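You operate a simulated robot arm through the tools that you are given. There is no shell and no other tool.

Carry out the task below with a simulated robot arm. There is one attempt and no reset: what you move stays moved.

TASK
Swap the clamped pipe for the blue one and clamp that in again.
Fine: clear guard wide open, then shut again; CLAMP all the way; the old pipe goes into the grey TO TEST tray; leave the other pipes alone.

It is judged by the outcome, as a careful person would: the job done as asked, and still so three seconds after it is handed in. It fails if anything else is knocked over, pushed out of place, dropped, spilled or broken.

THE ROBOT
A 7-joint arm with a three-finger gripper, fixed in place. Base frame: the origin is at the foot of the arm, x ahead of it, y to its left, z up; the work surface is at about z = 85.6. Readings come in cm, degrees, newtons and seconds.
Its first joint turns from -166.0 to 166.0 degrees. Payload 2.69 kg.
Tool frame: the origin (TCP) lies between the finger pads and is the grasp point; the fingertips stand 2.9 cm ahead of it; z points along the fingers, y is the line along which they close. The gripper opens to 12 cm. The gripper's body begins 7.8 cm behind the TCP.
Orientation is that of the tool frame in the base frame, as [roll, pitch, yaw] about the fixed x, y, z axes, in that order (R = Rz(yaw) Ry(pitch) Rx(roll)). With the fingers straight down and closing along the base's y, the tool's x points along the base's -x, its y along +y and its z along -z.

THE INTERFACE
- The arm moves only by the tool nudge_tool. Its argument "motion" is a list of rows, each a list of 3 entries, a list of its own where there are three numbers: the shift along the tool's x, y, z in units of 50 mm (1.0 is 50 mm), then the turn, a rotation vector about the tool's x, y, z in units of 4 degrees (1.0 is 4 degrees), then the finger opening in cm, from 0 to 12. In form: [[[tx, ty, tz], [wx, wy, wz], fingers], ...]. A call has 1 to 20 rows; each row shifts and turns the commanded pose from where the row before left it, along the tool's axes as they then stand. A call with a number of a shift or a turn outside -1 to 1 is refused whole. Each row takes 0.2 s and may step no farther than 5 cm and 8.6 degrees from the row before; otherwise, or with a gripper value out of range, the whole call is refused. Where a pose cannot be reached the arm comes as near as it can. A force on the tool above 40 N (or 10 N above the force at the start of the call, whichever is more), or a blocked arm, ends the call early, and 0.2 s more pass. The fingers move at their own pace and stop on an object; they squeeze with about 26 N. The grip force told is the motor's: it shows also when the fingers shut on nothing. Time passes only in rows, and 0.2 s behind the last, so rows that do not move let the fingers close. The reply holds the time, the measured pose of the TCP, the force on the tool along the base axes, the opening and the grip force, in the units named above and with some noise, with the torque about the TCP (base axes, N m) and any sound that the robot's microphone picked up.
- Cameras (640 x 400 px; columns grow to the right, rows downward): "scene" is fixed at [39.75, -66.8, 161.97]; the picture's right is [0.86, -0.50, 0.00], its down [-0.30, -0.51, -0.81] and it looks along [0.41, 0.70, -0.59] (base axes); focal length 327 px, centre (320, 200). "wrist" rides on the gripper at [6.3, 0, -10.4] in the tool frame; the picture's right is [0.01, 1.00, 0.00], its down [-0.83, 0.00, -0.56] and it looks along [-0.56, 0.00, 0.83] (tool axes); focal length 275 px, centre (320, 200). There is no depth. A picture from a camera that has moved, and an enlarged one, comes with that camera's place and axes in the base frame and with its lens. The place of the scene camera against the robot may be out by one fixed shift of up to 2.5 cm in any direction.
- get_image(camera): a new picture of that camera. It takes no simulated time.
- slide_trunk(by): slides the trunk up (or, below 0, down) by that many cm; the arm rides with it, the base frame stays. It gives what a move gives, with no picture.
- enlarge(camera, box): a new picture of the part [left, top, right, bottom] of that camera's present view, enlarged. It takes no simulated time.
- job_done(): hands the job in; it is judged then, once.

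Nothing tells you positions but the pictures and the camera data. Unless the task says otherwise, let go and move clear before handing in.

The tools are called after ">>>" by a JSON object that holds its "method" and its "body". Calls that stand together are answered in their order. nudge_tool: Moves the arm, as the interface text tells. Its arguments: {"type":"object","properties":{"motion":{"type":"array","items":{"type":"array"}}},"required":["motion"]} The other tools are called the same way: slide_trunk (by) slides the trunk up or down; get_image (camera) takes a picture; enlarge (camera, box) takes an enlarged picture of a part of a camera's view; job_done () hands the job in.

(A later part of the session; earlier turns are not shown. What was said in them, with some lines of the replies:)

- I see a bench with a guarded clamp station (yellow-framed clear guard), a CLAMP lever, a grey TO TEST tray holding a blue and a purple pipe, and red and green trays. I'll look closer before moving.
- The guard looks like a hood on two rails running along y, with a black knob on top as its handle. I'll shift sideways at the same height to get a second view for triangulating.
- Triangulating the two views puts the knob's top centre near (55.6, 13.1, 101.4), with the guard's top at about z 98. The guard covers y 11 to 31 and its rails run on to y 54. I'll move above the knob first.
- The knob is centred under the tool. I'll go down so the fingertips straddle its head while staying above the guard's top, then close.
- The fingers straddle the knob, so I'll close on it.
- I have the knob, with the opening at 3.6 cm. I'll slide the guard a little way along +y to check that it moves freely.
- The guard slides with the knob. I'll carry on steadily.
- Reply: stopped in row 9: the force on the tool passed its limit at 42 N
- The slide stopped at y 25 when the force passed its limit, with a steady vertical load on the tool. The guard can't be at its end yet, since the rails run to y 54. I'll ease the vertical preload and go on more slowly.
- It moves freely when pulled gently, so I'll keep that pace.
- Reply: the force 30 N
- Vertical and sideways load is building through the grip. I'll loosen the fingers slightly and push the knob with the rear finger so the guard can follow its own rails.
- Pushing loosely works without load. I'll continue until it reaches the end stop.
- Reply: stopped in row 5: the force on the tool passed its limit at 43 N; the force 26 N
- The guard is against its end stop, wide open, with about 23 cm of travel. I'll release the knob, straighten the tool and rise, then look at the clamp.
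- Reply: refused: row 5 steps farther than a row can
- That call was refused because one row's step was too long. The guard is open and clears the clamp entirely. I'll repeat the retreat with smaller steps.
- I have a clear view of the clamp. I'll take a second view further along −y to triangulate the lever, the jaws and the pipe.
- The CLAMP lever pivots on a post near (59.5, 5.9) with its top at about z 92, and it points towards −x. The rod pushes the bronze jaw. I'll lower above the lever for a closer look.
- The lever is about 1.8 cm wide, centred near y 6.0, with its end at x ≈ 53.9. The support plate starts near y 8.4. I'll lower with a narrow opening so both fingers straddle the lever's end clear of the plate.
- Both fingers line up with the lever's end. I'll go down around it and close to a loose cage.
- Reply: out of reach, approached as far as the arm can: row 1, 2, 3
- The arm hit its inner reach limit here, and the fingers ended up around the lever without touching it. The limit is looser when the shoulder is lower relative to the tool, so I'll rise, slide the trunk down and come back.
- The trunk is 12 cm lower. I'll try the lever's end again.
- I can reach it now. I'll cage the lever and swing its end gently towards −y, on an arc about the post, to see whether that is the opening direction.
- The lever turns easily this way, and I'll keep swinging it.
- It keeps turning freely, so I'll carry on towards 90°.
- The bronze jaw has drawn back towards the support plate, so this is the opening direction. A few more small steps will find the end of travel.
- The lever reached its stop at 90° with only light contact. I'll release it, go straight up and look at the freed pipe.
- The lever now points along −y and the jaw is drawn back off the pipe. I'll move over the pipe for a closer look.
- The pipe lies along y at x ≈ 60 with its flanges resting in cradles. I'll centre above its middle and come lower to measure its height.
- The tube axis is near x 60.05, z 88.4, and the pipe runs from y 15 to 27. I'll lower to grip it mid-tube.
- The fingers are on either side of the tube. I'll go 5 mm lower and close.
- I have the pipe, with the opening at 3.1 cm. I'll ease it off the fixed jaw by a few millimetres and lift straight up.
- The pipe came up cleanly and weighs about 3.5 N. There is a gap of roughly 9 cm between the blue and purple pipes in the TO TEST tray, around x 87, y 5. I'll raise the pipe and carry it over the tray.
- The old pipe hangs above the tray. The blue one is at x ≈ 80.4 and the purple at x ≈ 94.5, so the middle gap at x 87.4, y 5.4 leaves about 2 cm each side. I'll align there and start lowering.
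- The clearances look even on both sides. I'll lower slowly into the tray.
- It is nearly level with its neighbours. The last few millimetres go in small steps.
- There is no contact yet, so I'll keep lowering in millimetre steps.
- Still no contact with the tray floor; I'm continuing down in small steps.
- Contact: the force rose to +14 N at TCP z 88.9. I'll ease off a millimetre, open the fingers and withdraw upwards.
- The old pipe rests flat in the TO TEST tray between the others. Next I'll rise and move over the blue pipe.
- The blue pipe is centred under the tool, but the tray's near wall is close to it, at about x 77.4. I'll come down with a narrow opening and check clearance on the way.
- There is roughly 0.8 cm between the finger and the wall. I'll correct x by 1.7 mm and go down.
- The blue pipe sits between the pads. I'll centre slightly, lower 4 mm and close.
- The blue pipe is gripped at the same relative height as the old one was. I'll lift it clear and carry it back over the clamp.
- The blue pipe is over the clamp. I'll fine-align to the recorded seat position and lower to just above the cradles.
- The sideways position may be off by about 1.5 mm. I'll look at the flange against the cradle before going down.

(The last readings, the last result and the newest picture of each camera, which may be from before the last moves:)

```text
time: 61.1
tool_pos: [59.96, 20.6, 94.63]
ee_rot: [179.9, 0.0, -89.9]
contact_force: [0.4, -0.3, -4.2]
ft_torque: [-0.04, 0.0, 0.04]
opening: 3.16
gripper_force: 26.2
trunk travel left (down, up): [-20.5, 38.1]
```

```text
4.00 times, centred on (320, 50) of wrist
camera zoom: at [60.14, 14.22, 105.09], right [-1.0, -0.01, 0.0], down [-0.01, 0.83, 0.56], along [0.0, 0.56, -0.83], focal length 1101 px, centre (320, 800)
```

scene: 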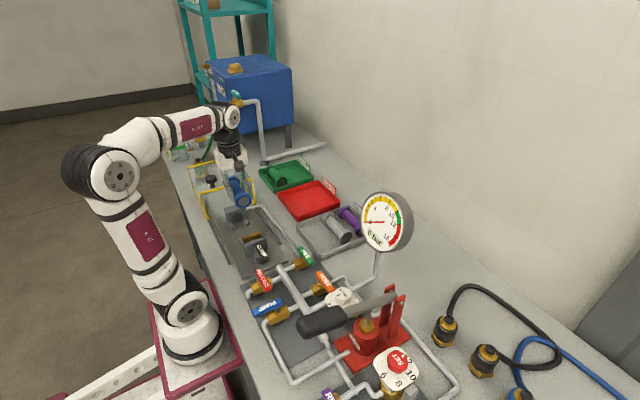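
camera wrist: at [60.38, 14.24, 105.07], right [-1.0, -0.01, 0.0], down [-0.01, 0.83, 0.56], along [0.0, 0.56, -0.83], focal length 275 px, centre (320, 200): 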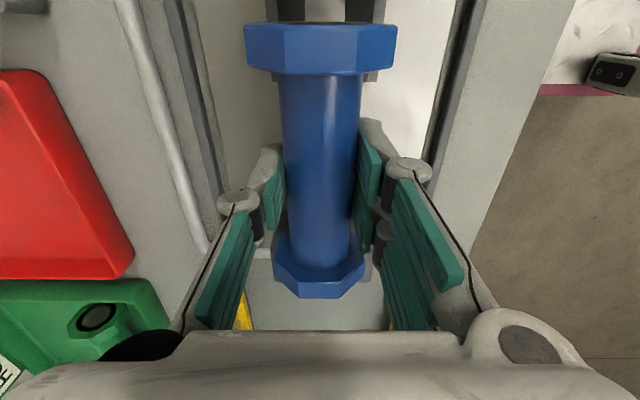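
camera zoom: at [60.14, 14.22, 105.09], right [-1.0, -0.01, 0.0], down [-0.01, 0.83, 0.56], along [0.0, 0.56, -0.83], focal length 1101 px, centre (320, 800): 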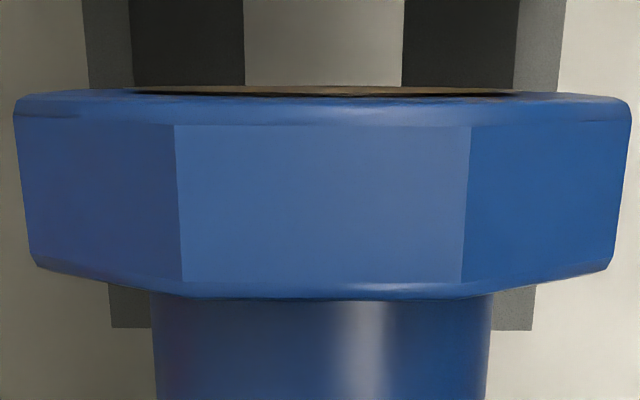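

The pipe is centred on the cradles. I'll lower it in.

>>> {"method": "nudge_tool", "body": {"motion": [[[0, 0, 0.3], [0, 0, 0], 2.8], [[0, 0, 0.3], [0, 0, 0], 2.8], [[0, 0, 0.2], [0, 0, 0], 2.8], [[0, 0, 0.08], [0, 0, 0], 2.8], [[0, 0, 0], [0, 0, 0], 2.8]]}}

>>> {"method": "get_image", "body": {"camera": "wrist"}}

>>> {"method": "enlarge", "body": {"camera": "wrist", "box": [240, 0, 400, 100]}}

>>> {"method": "enlarge", "body": {"camera": "scene", "box": [210, 190, 290, 270]}}

```text
time: 62.3
tool_pos: [59.99, 20.45, 90.22]
ee_rot: [-179.9, 0.0, -89.9]
contact_force: [1.0, 0.0, -3.5]
ft_torque: [0.01, 0.0, 0.02]
opening: 3.15
gripper_force: 26.1
trunk travel left (down, up): [-20.5, 38.1]
```

```text
taken
camera wrist: at [60.1, 14.15, 100.71], right [-1.0, -0.01, 0.0], down [-0.01, 0.83, 0.56], along [0.0, 0.56, -0.83], focal length 275 px, centre (320, 200)
```

wrist: 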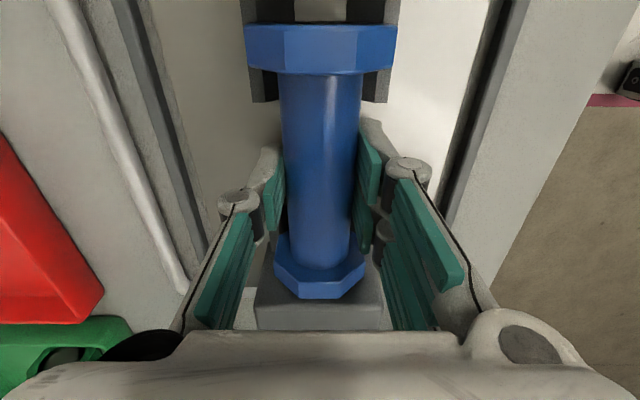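

```text
4.00 times, centred on (320, 50) of wrist
camera zoom: at [60.1, 14.15, 100.71], right [-1.0, -0.01, 0.0], down [-0.01, 0.83, 0.56], along [0.0, 0.56, -0.83], focal length 1101 px, centre (320, 800)
```

zoom: 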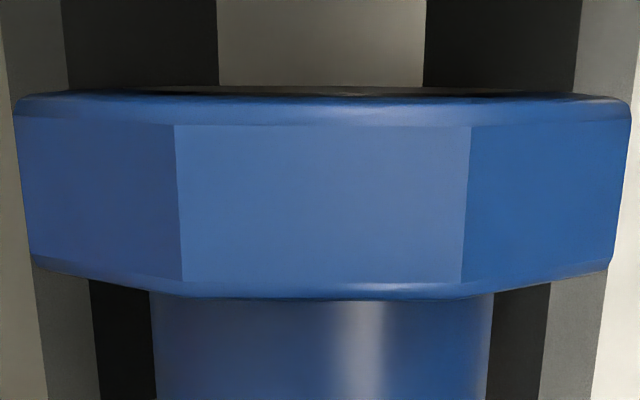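

```text
5.00 times, centred on (250, 230) of scene
camera zoom: at [39.75, -66.8, 161.97], right [0.86, -0.5, 0.0], down [-0.3, -0.51, -0.81], along [0.41, 0.7, -0.59], focal length 1634 px, centre (670, 50)
```

zoom: 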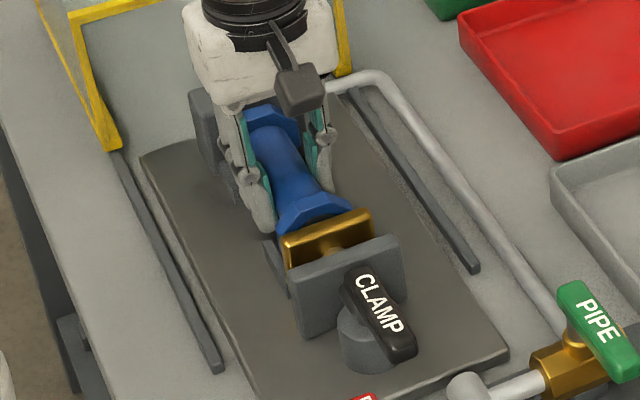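

It is centred and nearly seated. I'll finish in small steps until it rests on the cradles.

>>> {"method": "nudge_tool", "body": {"motion": [[[0, 0, 0.04], [0, 0, 0], 2.8], [[0, 0, 0.03], [0, 0, 0], 2.8], [[0, 0, 0], [0, 0, 0], 2.8]]}}

```text
time: 63.1
tool_pos: [60.07, 20.34, 89.86]
ee_rot: [-179.9, -0.1, -89.9]
contact_force: [0.2, -0.3, -3.6]
ft_torque: [0.04, -0.03, 0.01]
opening: 3.15
gripper_force: 25.7
trunk travel left (down, up): [-20.5, 38.1]
```

>>> {"method": "nudge_tool", "body": {"motion": [[[0, 0, 0.02], [0, 0, 0], 2.8], [[0, 0, 0.02], [0, 0, 0], 2.8], [[0, 0, 0], [0, 0, 0], 2.8]]}}

```text
time: 63.9
tool_pos: [59.88, 20.4, 89.53]
ee_rot: [-179.9, 0.1, -89.9]
contact_force: [-2.1, 0.4, 8.2]
ft_torque: [-0.54, 0.07, -0.2]
opening: 3.15
gripper_force: 25.4
trunk travel left (down, up): [-20.5, 38.1]
```

It is seated, with the force up to +8 N. I'll slide it gently the few millimetres back towards the fixed jaw, then release and rise.

>>> {"method": "nudge_tool", "body": {"motion": [[[0, 0, -0.01], [0, 0, 0], 2.8], [[-0.03, 0, 0], [0, 0, 0], 2.8], [[-0.03, 0, 0], [0, 0, 0], 2.8], [[0, 0, 0], [0, 0, 0], 2.8]]}}

>>> {"method": "get_image", "body": {"camera": "wrist"}}

```text
time: 64.9
tool_pos: [59.91, 20.95, 89.71]
ee_rot: [180.0, 0.0, -89.8]
contact_force: [-0.2, -0.4, -1.6]
ft_torque: [-0.05, 0.02, -0.01]
opening: 3.16
gripper_force: 26.2
trunk travel left (down, up): [-20.5, 38.1]
```

```text
taken
camera wrist: at [60.11, 14.55, 100.18], right [-1.0, -0.01, 0.0], down [-0.01, 0.83, 0.56], along [0.0, 0.56, -0.83], focal length 275 px, centre (320, 200)
```

wrist: 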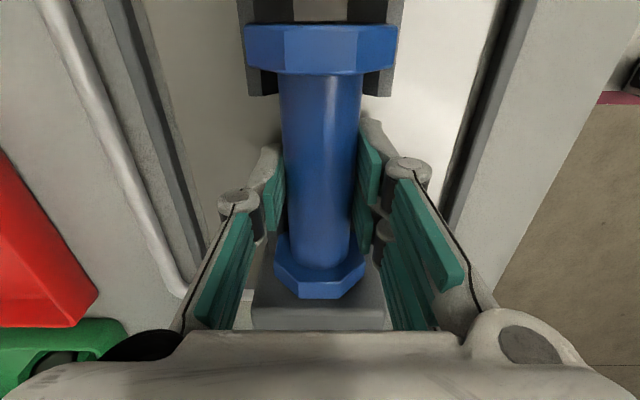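

It matches the original pipe's position. I'll release and rise.

>>> {"method": "nudge_tool", "body": {"motion": [[[0, 0, 0], [0, 0, 0], 3.6], [[0, 0, 0], [0, 0, 0], 5], [[0, 0, -0.1], [0, 0, 0], 6], [[0, 0, -0.5], [0, 0, 0], 6], [[0, 0, -0.8], [0, 0, 0], 6], [[0, 0, -0.9], [0, 0, 0], 6], [[0, 0, -0.9], [0, 0, 0], 6], [[0, 0, 0], [0, 0, 0], 6]]}}

>>> {"method": "get_image", "body": {"camera": "wrist"}}

>>> {"method": "enlarge", "body": {"camera": "scene", "box": [210, 190, 290, 270]}}

```text
time: 66.7
tool_pos: [59.77, 20.94, 105.71]
ee_rot: [-180.0, -0.1, -89.9]
contact_force: [0.2, 0.5, 0.7]
ft_torque: [-0.02, -0.01, -0.01]
opening: 6.0
gripper_force: 0.0
trunk travel left (down, up): [-20.5, 38.1]
```

```text
taken
camera wrist: at [59.95, 14.54, 116.23], right [-1.0, -0.01, 0.0], down [-0.01, 0.83, 0.56], along [0.0, 0.56, -0.83], focal length 275 px, centre (320, 200)
```

wrist: 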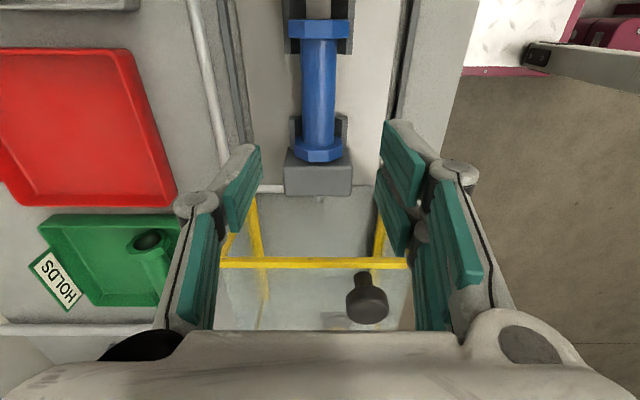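

```text
5.00 times, centred on (250, 230) of scene
camera zoom: at [39.75, -66.8, 161.97], right [0.86, -0.5, 0.0], down [-0.3, -0.51, -0.81], along [0.41, 0.7, -0.59], focal length 1634 px, centre (670, 50)
```

zoom: 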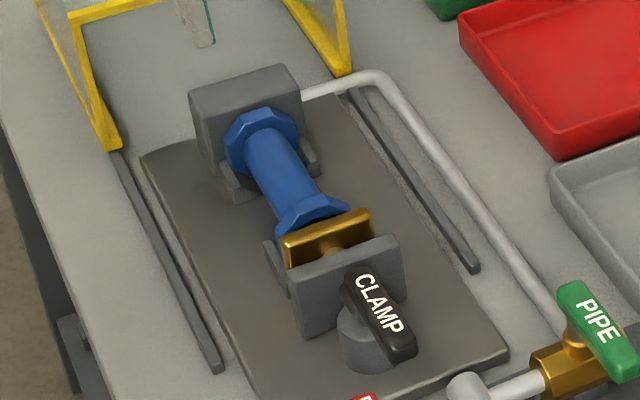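

The blue pipe is seated in the cradles. I'll go back above the CLAMP lever.

>>> {"method": "nudge_tool", "body": {"motion": [[[0.8, -0.02, 0], [0, 0, 0], 4], [[0.8, -0.03, 0], [0, 0, 0], 4], [[0.8, 0, 0], [0, 0, 0], 4], [[0.8, 0, 0], [0, 0, 0], 4], [[0.77, 0, 0], [0, 0, 0], 3.2], [[0, 0, 0.8], [0, 0, 0], 3.2], [[0, 0, 0.5], [0, 0, 0], 3.2], [[0, 0, 0], [0, 0, 0], 3.2]]}}

>>> {"method": "get_image", "body": {"camera": "wrist"}}

>>> {"method": "enlarge", "body": {"camera": "wrist", "box": [240, 100, 400, 260]}}

```text
time: 68.5
tool_pos: [60.2, 1.04, 99.26]
ee_rot: [-179.8, 0.0, -89.9]
contact_force: [0.3, -0.1, 0.1]
ft_torque: [0.0, 0.03, 0.02]
opening: 3.22
gripper_force: 0.0
trunk travel left (down, up): [-20.5, 38.1]
```

```text
taken
camera wrist: at [60.31, -5.29, 109.66], right [-1.0, -0.01, 0.0], down [-0.01, 0.83, 0.56], along [0.0, 0.56, -0.83], focal length 275 px, centre (320, 200)
```

wrist: 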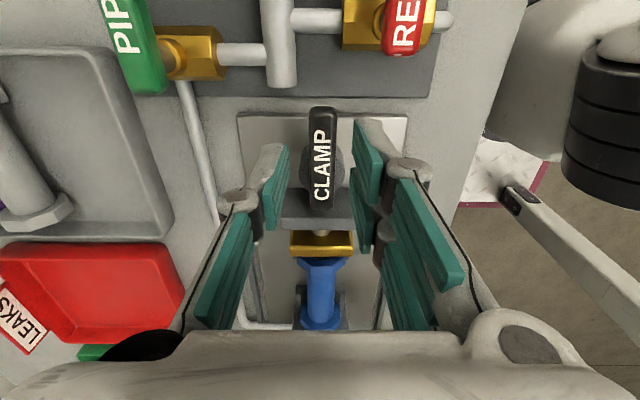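

```text
2.50 times, centred on (320, 180) of wrist
camera zoom: at [60.31, -5.29, 109.66], right [-1.0, -0.01, 0.0], down [-0.01, 0.83, 0.56], along [0.0, 0.56, -0.83], focal length 688 px, centre (320, 250)
```

zoom: 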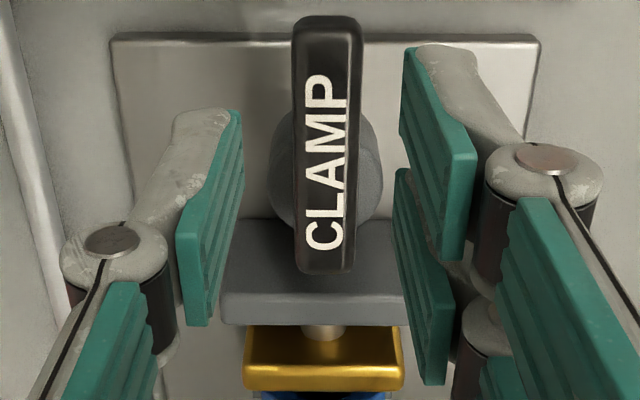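

The lever lies along −y at x ≈ 60.1, with the pivot near (60.05, 5.95). I'll lower around its end and cage it.

>>> {"method": "nudge_tool", "body": {"motion": [[[0, 0.02, 0.4], [0, 0, 0], 3.2], [[0, 0, 0.4], [0, 0, 0], 3.2], [[0, 0, 0.3], [0, 0, 0], 3.2], [[0, 0, 0.1], [0, 0, 0], 3.2], [[0, 0, 0], [0, 0, 0], 2.2], [[0, 0, 0], [0, 0, 0], 2.2]]}}

>>> {"method": "get_image", "body": {"camera": "wrist"}}

```text
time: 69.9
tool_pos: [60.16, 1.2, 93.33]
ee_rot: [-179.8, 0.1, -89.9]
contact_force: [-1.6, -0.5, 0.3]
ft_torque: [-0.02, 0.01, -0.02]
opening: 2.23
gripper_force: 0.4
trunk travel left (down, up): [-20.5, 38.1]
```

```text
taken
camera wrist: at [60.31, -5.29, 103.71], right [-1.0, -0.01, 0.0], down [-0.01, 0.83, 0.56], along [0.0, 0.56, -0.83], focal length 275 px, centre (320, 200)
```

wrist: 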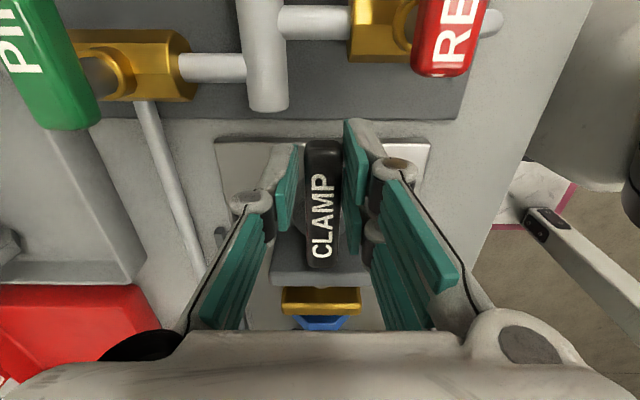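

The lever is caged, and I'll swing it back towards −x in the clamping direction.

>>> {"method": "nudge_tool", "body": {"motion": [[[0, 0.035, 0], [0, 0, 0], 2.2], [[-0.0024, 0.067, 0], [0, 0, 1], 2.2], [[-0.0024, 0.067, 0], [0, 0, 1], 2.2], [[-0.0024, 0.067, 0], [0, 0, 1], 2.2], [[-0.0024, 0.067, 0], [0, 0, 1], 2.2], [[-0.0024, 0.067, 0], [0, 0, 1], 2.2], [[-0.0024, 0.067, 0], [0, 0, 1], 2.2], [[-0.0024, 0.067, 0], [0, 0, 1], 2.2], [[-0.0024, 0.067, 0], [0, 0, 1], 2.2], [[0, 0, 0], [0, 0, 0], 2.2]]}}

>>> {"method": "get_image", "body": {"camera": "wrist"}}

>>> {"method": "enlarge", "body": {"camera": "scene", "box": [210, 190, 290, 270]}}

```text
time: 72.1
tool_pos: [57.15, 1.56, 93.23]
ee_rot: [-179.9, 0.0, -121.9]
contact_force: [0.1, 0.0, 0.1]
ft_torque: [-0.03, -0.02, -0.03]
opening: 2.21
gripper_force: 0.3
trunk travel left (down, up): [-20.5, 38.1]
```

```text
taken
camera wrist: at [54.04, -3.72, 103.79], right [-0.85, 0.53, 0.0], down [0.44, 0.71, 0.56], along [0.29, 0.47, -0.83], focal length 275 px, centre (320, 200)
```

wrist: 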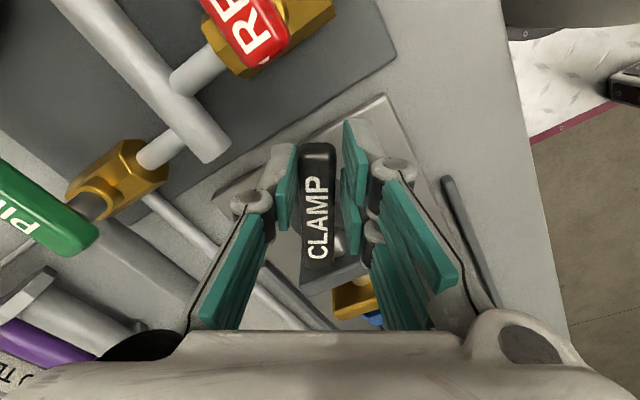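

```text
5.00 times, centred on (250, 230) of scene
camera zoom: at [39.75, -66.8, 161.97], right [0.86, -0.5, 0.0], down [-0.3, -0.51, -0.81], along [0.41, 0.7, -0.59], focal length 1634 px, centre (670, 50)
```

zoom: 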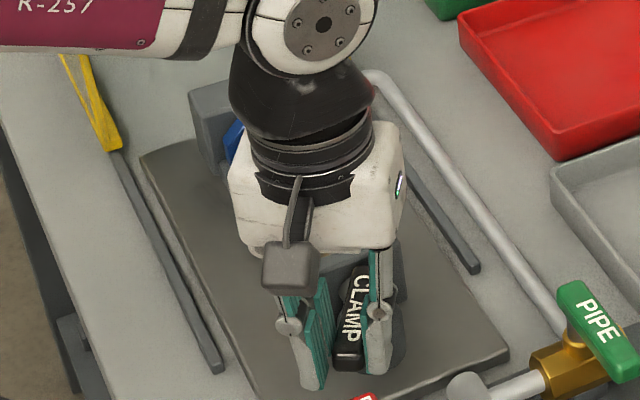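

The lever is following well, so I'll continue.

>>> {"method": "nudge_tool", "body": {"motion": [[[-0.0124, 0.067, 0], [0, 0, 1], 2.2], [[-0.0124, 0.067, 0], [0, 0, 1], 2.2], [[-0.0124, 0.067, 0], [0, 0, 1], 2.2], [[-0.0124, 0.067, 0], [0, 0, 1], 2.2], [[-0.0024, 0.067, 0], [0, 0, 1], 2.2], [[-0.0024, 0.067, 0], [0, 0, 1], 2.2], [[-0.0024, 0.067, 0], [0, 0, 1], 2.2], [[-0.0024, 0.067, 0], [0, 0, 1], 2.2], [[0, 0, 0], [0, 0, 0], 2.2]]}}

>>> {"method": "get_image", "body": {"camera": "wrist"}}

>>> {"method": "enlarge", "body": {"camera": "scene", "box": [210, 190, 290, 270]}}

```text
time: 74.1
tool_pos: [55.63, 3.87, 93.36]
ee_rot: [-179.9, 0.0, -154.0]
contact_force: [0.7, -0.9, -0.2]
ft_torque: [0.01, 0.0, 0.02]
opening: 2.23
gripper_force: 0.1
trunk travel left (down, up): [-20.5, 38.1]
```

```text
taken
camera wrist: at [50.03, 1.08, 103.76], right [-0.44, 0.9, 0.0], down [0.74, 0.37, 0.56], along [0.5, 0.25, -0.83], focal length 275 px, centre (320, 200)
```

wrist: 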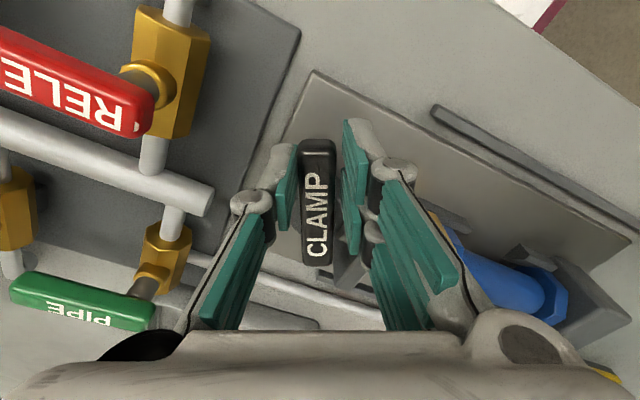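

```text
5.00 times, centred on (250, 230) of scene
camera zoom: at [39.75, -66.8, 161.97], right [0.86, -0.5, 0.0], down [-0.3, -0.51, -0.81], along [0.41, 0.7, -0.59], focal length 1634 px, centre (670, 50)
```

zoom: 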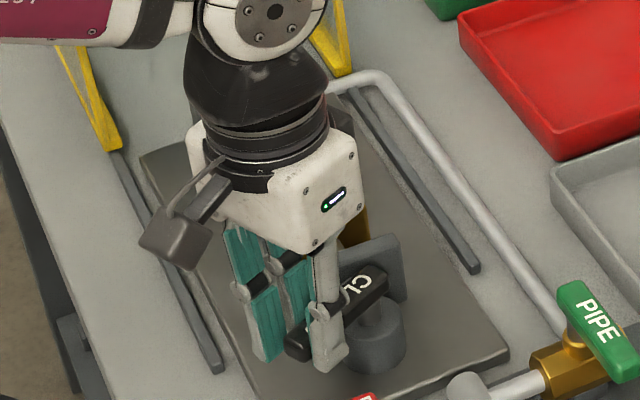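

About 26° remains, and I'll continue towards the end of travel.

>>> {"method": "nudge_tool", "body": {"motion": [[[-0.0024, 0.068, 0], [0, 0, 1], 2.2], [[-0.0024, 0.068, 0], [0, 0, 1], 2.2], [[-0.0024, 0.068, 0], [0, 0, 1], 2.2], [[-0.0024, 0.068, 0], [0, 0, 1], 2.2], [[-0.0024, 0.068, 0], [0, 0, 1], 2.2], [[-0.0024, 0.068, 0], [0, 0, 1], 2.2], [[0, 0, 0], [0, 0, 0], 2.2]]}}

>>> {"method": "get_image", "body": {"camera": "wrist"}}

>>> {"method": "enlarge", "body": {"camera": "scene", "box": [210, 190, 290, 270]}}

```text
time: 75.7
tool_pos: [55.18, 5.85, 93.27]
ee_rot: [180.0, 0.1, -177.9]
contact_force: [-0.1, 0.7, 0.9]
ft_torque: [0.0, 0.01, 0.0]
opening: 2.22
gripper_force: 0.1
trunk travel left (down, up): [-20.5, 38.1]
```

```text
taken
camera wrist: at [48.91, 5.54, 103.78], right [-0.04, 1.0, 0.0], down [0.83, 0.03, 0.56], along [0.56, 0.02, -0.83], focal length 275 px, centre (320, 200)
```

wrist: 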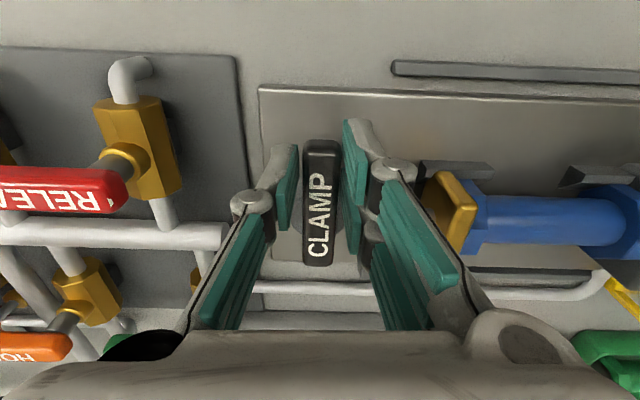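

```text
5.00 times, centred on (250, 230) of scene
camera zoom: at [39.75, -66.8, 161.97], right [0.86, -0.5, 0.0], down [-0.3, -0.51, -0.81], along [0.41, 0.7, -0.59], focal length 1634 px, centre (670, 50)
```

zoom: 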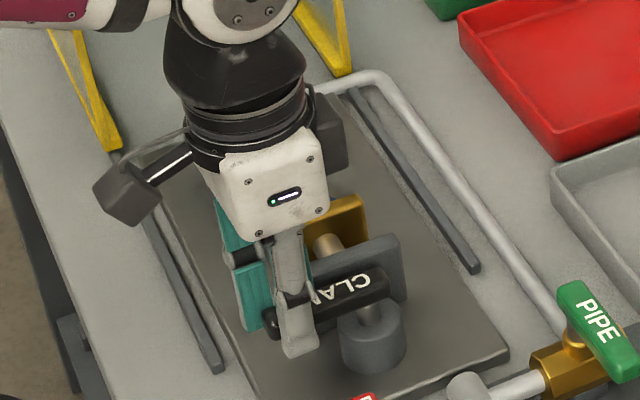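

The bronze jaw is against the blue pipe and the lever is almost home. I'll grip it firmly and push the last degrees until it stops.

>>> {"method": "nudge_tool", "body": {"motion": [[[0, 0, 0], [0, 0, 0], 1.4], [[0, 0, 0], [0, 0, 0], 1.4], [[0, 0.034, 0], [0, 0, 0.5], 1.4], [[0, 0, 0], [0, 0, 0], 1.4]]}}

>>> {"method": "get_image", "body": {"camera": "wrist"}}

```text
time: 76.7
tool_pos: [55.19, 5.85, 93.3]
ee_rot: [-180.0, 0.0, -179.8]
contact_force: [0.4, -8.9, -1.9]
ft_torque: [-0.27, -0.34, -0.38]
opening: 1.89
gripper_force: 44.1
trunk travel left (down, up): [-20.5, 38.1]
```

```text
taken
camera wrist: at [48.91, 5.88, 103.77], right [-0.01, 1.0, 0.0], down [0.83, 0.01, 0.56], along [0.56, 0.0, -0.83], focal length 275 px, centre (320, 200)
```

wrist: 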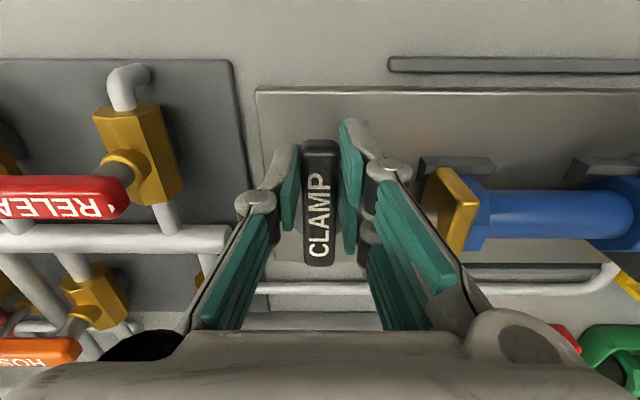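

The lever resists with about 9 N at the stop. I'll press a little further to be sure it is fully home.

>>> {"method": "nudge_tool", "body": {"motion": [[[0, 0.02, 0], [0, 0, 0.1], 1.4], [[0, 0.02, 0], [0, 0, 0], 1.4], [[0, 0.015, 0], [0, 0, 0], 1.4], [[0, 0, 0], [0, 0, 0], 1.4]]}}

>>> {"method": "enlarge", "body": {"camera": "wrist", "box": [240, 80, 560, 280]}}

```text
time: 77.7
tool_pos: [55.09, 6.04, 93.37]
ee_rot: [-179.8, 0.1, 179.7]
contact_force: [8.2, -35.9, -2.3]
ft_torque: [-0.82, 0.1, -0.73]
opening: 1.89
gripper_force: 44.4
trunk travel left (down, up): [-20.5, 38.1]
```

```text
2.00 times, centred on (400, 180) of wrist
camera zoom: at [48.89, 6.03, 103.77], right [0.0, 1.0, 0.0], down [0.83, 0.0, 0.56], along [0.56, 0.0, -0.83], focal length 551 px, centre (160, 240)
```

zoom: 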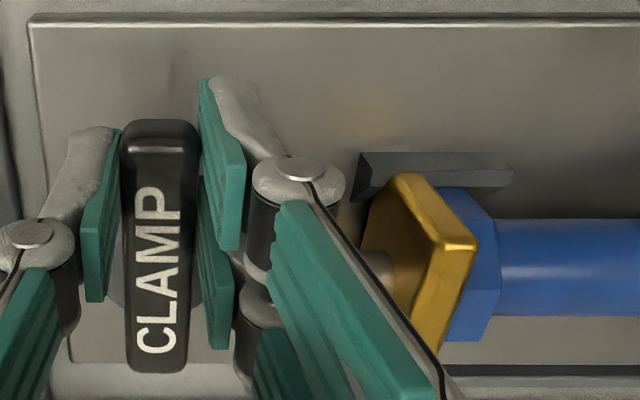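

At 36 N the lever doesn't move, so it is at its stop with the jaw hard against the blue pipe. I'll relax the push, open and rise straight up.

>>> {"method": "nudge_tool", "body": {"motion": [[[0, -0.05, 0], [0, 0, 0], 1.4], [[0, 0, 0], [0, 0, 0], 2.6], [[0, 0, 0], [0, 0, 0], 2.6], [[0, 0, -0.2], [0, 0, 0], 2.6], [[0, 0, -0.5], [0, 0, 0], 2.6], [[0, 0, -0.8], [0, 0, 0], 2.6], [[0, 0, -0.9], [0, 0, 0], 2.6], [[0, 0, 0], [0, 0, 0], 4]]}}

>>> {"method": "get_image", "body": {"camera": "wrist"}}

>>> {"method": "enlarge", "body": {"camera": "wrist", "box": [240, 20, 560, 220]}}

>>> {"method": "enlarge", "body": {"camera": "scene", "box": [190, 170, 300, 280]}}

```text
time: 79.5
tool_pos: [55.1, 6.05, 105.52]
ee_rot: [179.9, 0.1, 179.6]
contact_force: [0.2, 0.5, -0.7]
ft_torque: [0.01, 0.02, -0.02]
opening: 3.99
gripper_force: 0.0
trunk travel left (down, up): [-20.5, 38.1]
```

```text
taken
camera wrist: at [48.89, 5.99, 115.91], right [0.0, 1.0, 0.0], down [0.83, 0.0, 0.56], along [0.56, 0.0, -0.83], focal length 275 px, centre (320, 200)
```

wrist: 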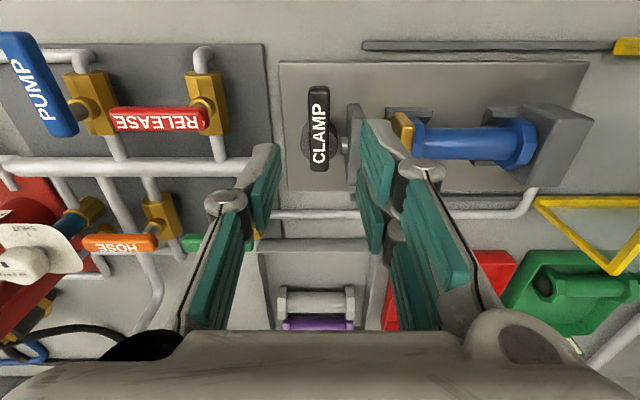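

```text
2.00 times, centred on (400, 120) of wrist
camera zoom: at [48.89, 5.99, 115.91], right [0.0, 1.0, 0.0], down [0.83, 0.0, 0.56], along [0.56, 0.0, -0.83], focal length 551 px, centre (160, 360)
```

zoom: 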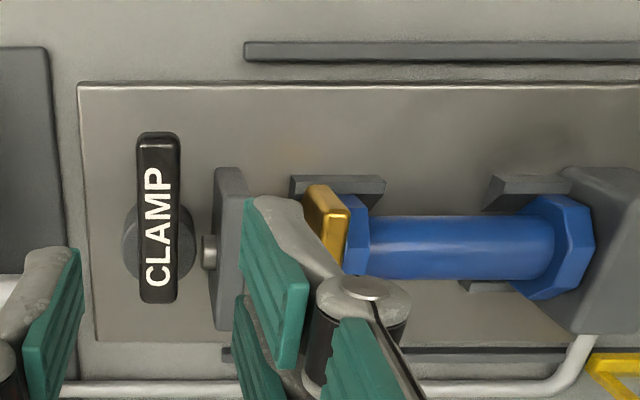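

```text
3.64 times, centred on (245, 225) of scene
camera zoom: at [39.75, -66.8, 161.97], right [0.86, -0.5, 0.0], down [-0.3, -0.51, -0.81], along [0.41, 0.7, -0.59], focal length 1188 px, centre (593, 109)
```

zoom: 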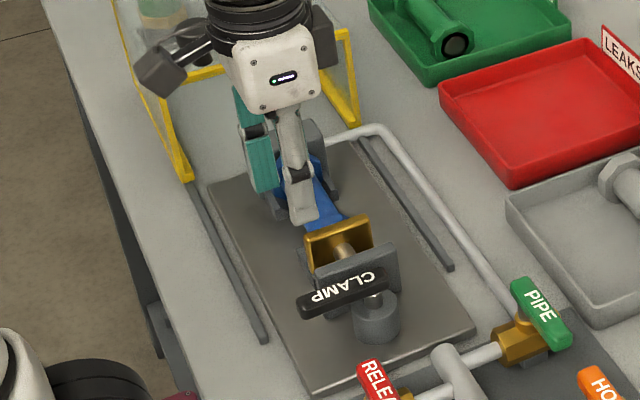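

The blue pipe is clamped between both jaws and the lever is back at its stop. Next I'll go to the guard's knob, near (55.5, 36.3), to shut the guard.

>>> {"method": "nudge_tool", "body": {"motion": [[[-0.08, 0, -0.6], [0, 0, -0.1], 6], [[0, 0.85, 0], [0, 0, 0], 7], [[0, 0.9, 0], [0, 0, 0], 7], [[0, 0.9, 0], [0, 0, 0], 7], [[0, 0.9, 0], [0, 0, 0], 7], [[0, 0.9, 0], [0, 0, 0], 7], [[0, 0.9, 0], [0, 0, 0], 7], [[0, 0.7, 0], [0, 0, 0], 7], [[0, 0, 0], [0, 0, 0], 7]]}}

>>> {"method": "get_image", "body": {"camera": "wrist"}}

```text
time: 81.5
tool_pos: [55.45, 36.28, 108.23]
ee_rot: [-179.9, 0.1, -180.0]
contact_force: [-0.8, -0.9, -0.4]
ft_torque: [-0.04, 0.0, 0.03]
opening: 7.0
gripper_force: 0.1
trunk travel left (down, up): [-20.5, 38.1]
```

```text
taken
camera wrist: at [49.26, 36.23, 118.73], right [-0.01, 1.0, 0.0], down [0.83, 0.01, 0.56], along [0.56, 0.0, -0.83], focal length 275 px, centre (320, 200)
```

wrist: 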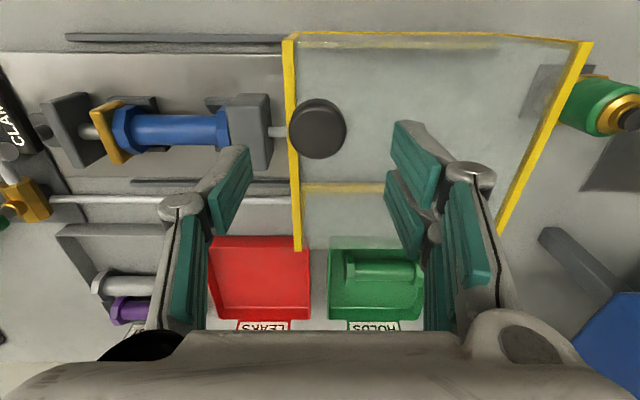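

The knob is right below the tool. I'll go down and cage it loosely.

>>> {"method": "nudge_tool", "body": {"motion": [[[0, -0.02, 0.4], [0, 0, 0], 7], [[0, 0, 0.4], [0, 0, 0], 7], [[0, 0, 0.35], [0, 0, 0], 7], [[0, 0, 0.15], [0, 0, 0], 7], [[0, 0, 0], [0, 0, 0], 4.4], [[0, 0, 0], [0, 0, 0], 4.4]]}}

>>> {"method": "get_image", "body": {"camera": "wrist"}}

```text
time: 82.9
tool_pos: [55.45, 36.14, 101.66]
ee_rot: [-179.9, 0.1, -179.9]
contact_force: [0.7, -0.3, -0.7]
ft_torque: [0.01, 0.0, -0.03]
opening: 4.4
gripper_force: 0.0
trunk travel left (down, up): [-20.5, 38.1]
```

```text
taken
camera wrist: at [49.29, 36.19, 112.16], right [-0.01, 1.0, 0.0], down [0.83, 0.01, 0.56], along [0.56, 0.0, -0.83], focal length 275 px, centre (320, 200)
```

wrist: 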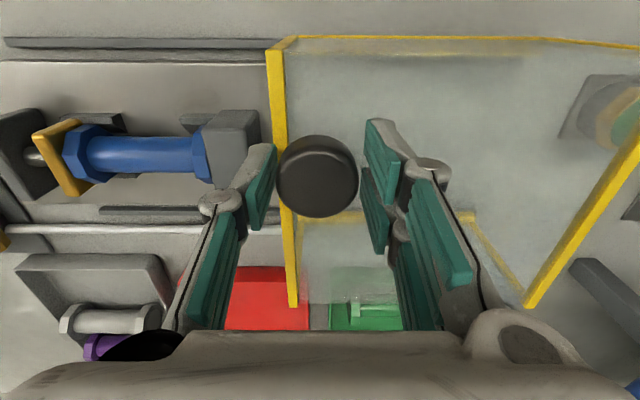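

The knob is caged. I'll slide the guard back along −y at a gentle pace.

>>> {"method": "nudge_tool", "body": {"motion": [[[0, -0.08, 0], [0, 0, 0], 4.4], [[0, -0.14, 0], [0, 0, 0], 4.4], [[0, -0.14, 0], [0, 0, 0], 4.4], [[0, -0.14, 0], [0, 0, 0], 4.4], [[0, -0.14, 0], [0, 0, 0], 4.4], [[0, -0.14, 0], [0, 0, 0], 4.4], [[0, -0.14, 0], [0, 0, 0], 4.4], [[0, -0.14, 0], [0, 0, 0], 4.4], [[0, -0.14, 0], [0, 0, 0], 4.4], [[0, -0.14, 0], [0, 0, 0], 4.4], [[0, -0.14, 0], [0, 0, 0], 4.4], [[0, -0.14, 0], [0, 0, 0], 4.4], [[0, -0.14, 0], [0, 0, 0], 4.4], [[0, -0.14, 0], [0, 0, 0], 4.4], [[0, -0.14, 0], [0, 0, 0], 4.4], [[0, 0, 0], [0, 0, 0], 4.4]]}}

>>> {"method": "enlarge", "body": {"camera": "scene", "box": [180, 120, 320, 290]}}

>>> {"method": "get_image", "body": {"camera": "wrist"}}

```text
time: 86.3
tool_pos: [55.49, 25.97, 101.72]
ee_rot: [-179.9, 0.1, -179.9]
contact_force: [0.6, 0.5, 0.3]
ft_torque: [0.01, -0.02, 0.0]
opening: 4.45
gripper_force: 0.1
trunk travel left (down, up): [-20.5, 38.1]
```

```text
2.35 times, centred on (250, 205) of scene
camera zoom: at [39.75, -66.8, 161.97], right [0.86, -0.5, 0.0], down [-0.3, -0.51, -0.81], along [0.41, 0.7, -0.59], focal length 769 px, centre (485, 188)
```

zoom: 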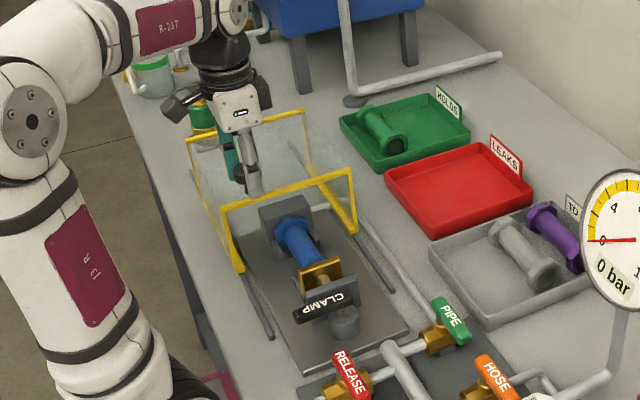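

```text
taken
camera wrist: at [49.29, 25.85, 112.23], right [-0.01, 1.0, 0.0], down [0.83, 0.01, 0.56], along [0.56, 0.0, -0.83], focal length 275 px, centre (320, 200)
```

wrist: 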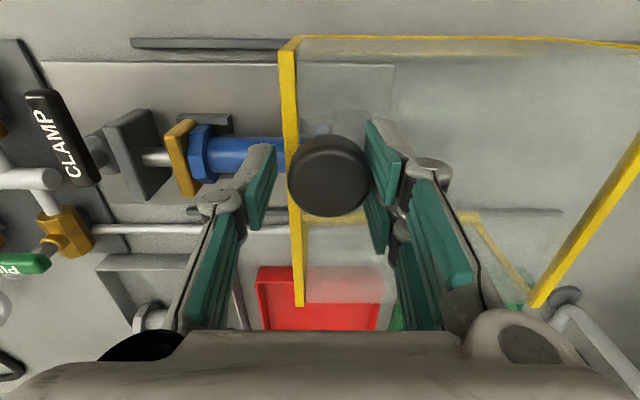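

The guard slides back smoothly with no load, so I'll continue.

>>> {"method": "nudge_tool", "body": {"motion": [[[0, -0.08, 0], [0, 0, 0], 4.4], [[0, -0.14, 0], [0, 0, 0], 4.4], [[0, -0.14, 0], [0, 0, 0], 4.4], [[0, -0.14, 0], [0, 0, 0], 4.4], [[0, -0.14, 0], [0, 0, 0], 4.4], [[0, -0.14, 0], [0, 0, 0], 4.4], [[0, -0.14, 0], [0, 0, 0], 4.4], [[0, -0.14, 0], [0, 0, 0], 4.4], [[0, -0.14, 0], [0, 0, 0], 4.4], [[0, -0.14, 0], [0, 0, 0], 4.4], [[0, -0.14, 0], [0, 0, 0], 4.4], [[0, -0.14, 0], [0, 0, 0], 4.4], [[0, -0.14, 0], [0, 0, 0], 4.4], [[0, -0.14, 0], [0, 0, 0], 4.4], [[0, -0.14, 0], [0, 0, 0], 4.4], [[0, -0.14, 0], [0, 0, 0], 4.4], [[0, -0.14, 0], [0, 0, 0], 4.4], [[0, 0, 0], [0, 0, 0], 4.4]]}}

>>> {"method": "enlarge", "body": {"camera": "scene", "box": [180, 120, 320, 290]}}

```text
time: 90.1
tool_pos: [55.46, 14.39, 101.83]
ee_rot: [180.0, 0.1, -179.8]
contact_force: [0.7, -0.2, 0.5]
ft_torque: [0.02, 0.0, -0.02]
opening: 4.46
gripper_force: 0.4
trunk travel left (down, up): [-20.5, 38.1]
```

```text
2.35 times, centred on (250, 205) of scene
camera zoom: at [39.75, -66.8, 161.97], right [0.86, -0.5, 0.0], down [-0.3, -0.51, -0.81], along [0.41, 0.7, -0.59], focal length 769 px, centre (485, 188)
```

zoom: 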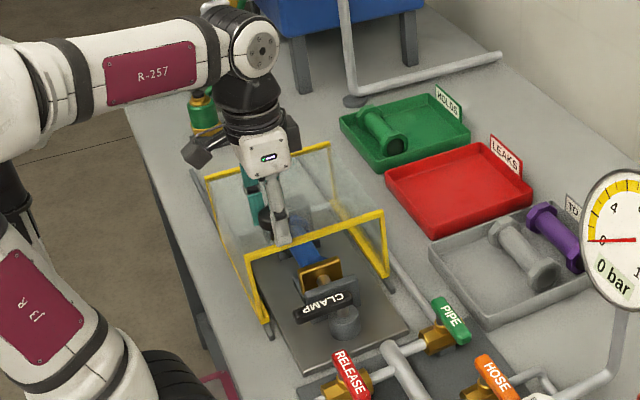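

The guard is nearly shut, and I'll push the last bit slowly until it meets its front stop.

>>> {"method": "nudge_tool", "body": {"motion": [[[0, -0.08, 0], [0, 0, 0], 4.4], [[0, -0.08, 0], [0, 0, 0], 4.4], [[0, -0.08, 0], [0, 0, 0], 4.4], [[0, -0.06, 0], [0, 0, 0], 4.4], [[0, -0.05, 0], [0, 0, 0], 4.4], [[0, -0.05, 0], [0, 0, 0], 4.4], [[0, -0.05, 0], [0, 0, 0], 4.4], [[0, 0, 0], [0, 0, 0], 4.4]]}}

>>> {"method": "get_image", "body": {"camera": "wrist"}}

>>> {"method": "enlarge", "body": {"camera": "scene", "box": [190, 170, 300, 280]}}

```text
time: 91.9
tool_pos: [55.47, 12.2, 101.75]
ee_rot: [-179.9, -0.1, -179.7]
contact_force: [-2.3, 16.0, -7.2]
ft_torque: [0.04, 0.05, 0.05]
opening: 5.39
gripper_force: 7.5
trunk travel left (down, up): [-20.5, 38.1]
```

```text
taken
camera wrist: at [49.3, 12.14, 112.24], right [-0.01, 1.0, 0.0], down [0.83, 0.01, 0.56], along [0.56, 0.0, -0.83], focal length 275 px, centre (320, 200)
```

wrist: 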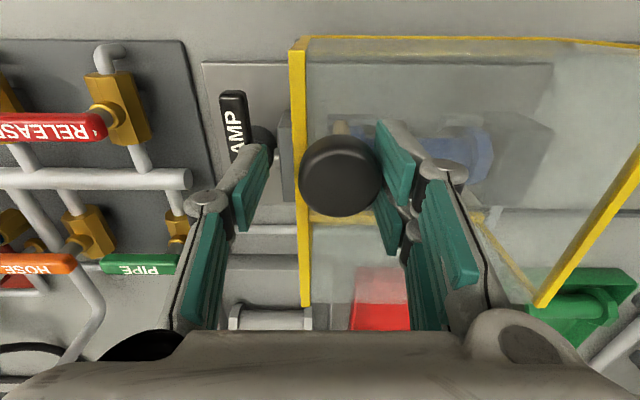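

```text
3.64 times, centred on (245, 225) of scene
camera zoom: at [39.75, -66.8, 161.97], right [0.86, -0.5, 0.0], down [-0.3, -0.51, -0.81], along [0.41, 0.7, -0.59], focal length 1188 px, centre (593, 109)
```

zoom: 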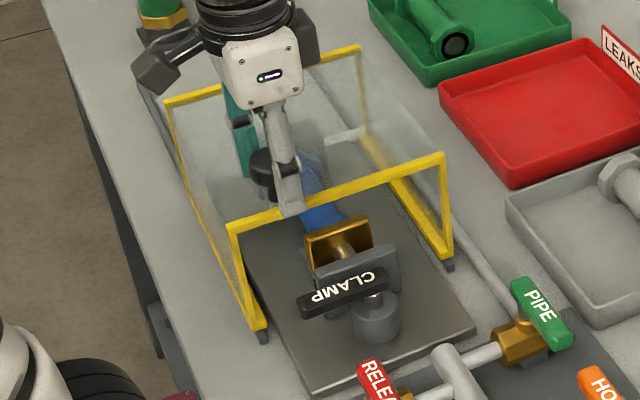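

The guard is against its front stop, and its frame is where it was at the start. I'll relax the push, open, lift clear and check everything.

>>> {"method": "nudge_tool", "body": {"motion": [[[0, 0.06, 0], [0, 0, 0], 5.4], [[0, 0.1, 0], [0, 0, 0], 8], [[0, 0, 0], [0, 0, 0], 8], [[0, 0, -0.3], [0, 0, 0], 8], [[0, 0, -0.7], [0, 0, 0], 8], [[0, 0, -0.9], [0, 0, 0], 8], [[0, 0, -0.9], [0, 0, 0], 8], [[0, 0, 0], [0, 0, 0], 8]]}}

>>> {"method": "get_image", "body": {"camera": "wrist"}}

>>> {"method": "enlarge", "body": {"camera": "wrist", "box": [200, 0, 520, 200]}}

>>> {"method": "get_image", "body": {"camera": "scene"}}

>>> {"method": "enlarge", "body": {"camera": "scene", "box": [180, 140, 380, 300]}}

```text
time: 93.7
tool_pos: [55.74, 12.85, 115.8]
ee_rot: [-180.0, 0.0, -179.8]
contact_force: [0.3, 0.0, 0.7]
ft_torque: [0.0, -0.04, 0.01]
opening: 8.01
gripper_force: 0.0
trunk travel left (down, up): [-20.5, 38.1]
```

```text
taken
camera wrist: at [49.52, 12.82, 126.14], right [-0.01, 1.0, 0.0], down [0.83, 0.01, 0.56], along [0.56, 0.0, -0.83], focal length 275 px, centre (320, 200)
```

wrist: 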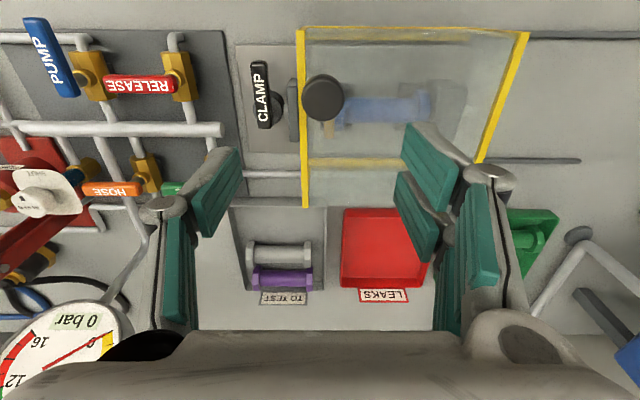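

```text
2.00 times, centred on (360, 100) of wrist
camera zoom: at [49.52, 12.82, 126.14], right [-0.01, 1.0, 0.0], down [0.83, 0.01, 0.56], along [0.56, 0.0, -0.83], focal length 551 px, centre (240, 400)
```

zoom: 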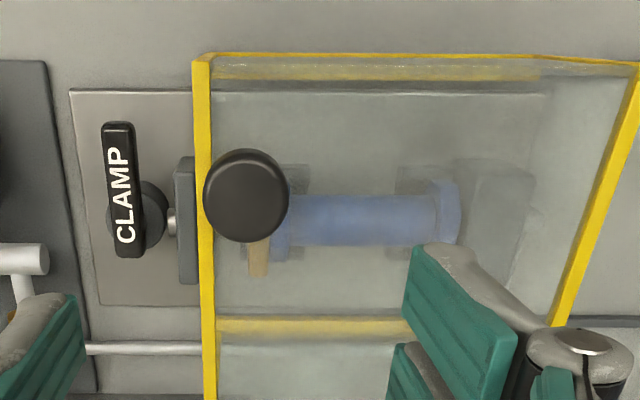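

```text
taken
```

scene: 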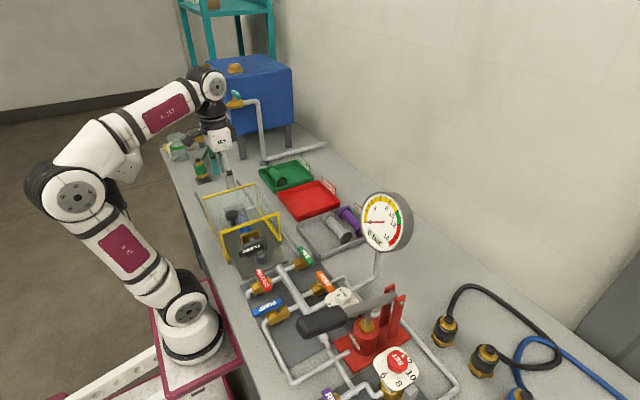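

```text
2.50 times, centred on (280, 220) of scene
camera zoom: at [39.75, -66.8, 161.97], right [0.86, -0.5, 0.0], down [-0.3, -0.51, -0.81], along [0.41, 0.7, -0.59], focal length 817 px, centre (420, 150)
```

zoom: 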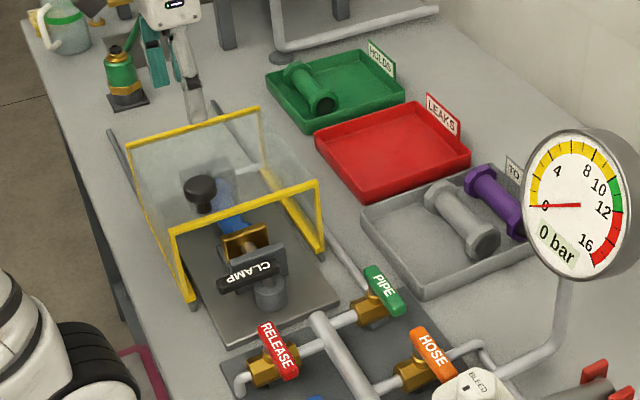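

The blue pipe is clamped with the CLAMP lever at its stop, and the guard is shut against its front stop. The old grey pipe lies in the TO TEST tray, and the purple pipe and everything else look undisturbed. The arm is clear, so I'm handing in.

>>> {"method": "job_done", "body": {}}

```text
The job is handed in.
```

The blue pipe is now clamped in place of the old one, and I handed the job in. I haven't been told how it was judged.

- **Guard:** I slid it wide open to its end stop, about 23 cm, then shut it again. It is back against its front stop, where it started.
- **Clamp:** The CLAMP lever is all the way home. It didn't move under about 36 N, and the jaw is tight against the blue pipe.
- **Old pipe:** It lies flat in the grey TO TEST tray, in the space beside the purple pipe.
- **Other pipes:** The purple pipe and the pipe in the green tray look undisturbed in the last pictures, and I saw nothing else moved.

The arm is let go and clear of the bench. The trunk is still 12 cm lower than at the start, because the arm couldn't reach the lever at its original height.
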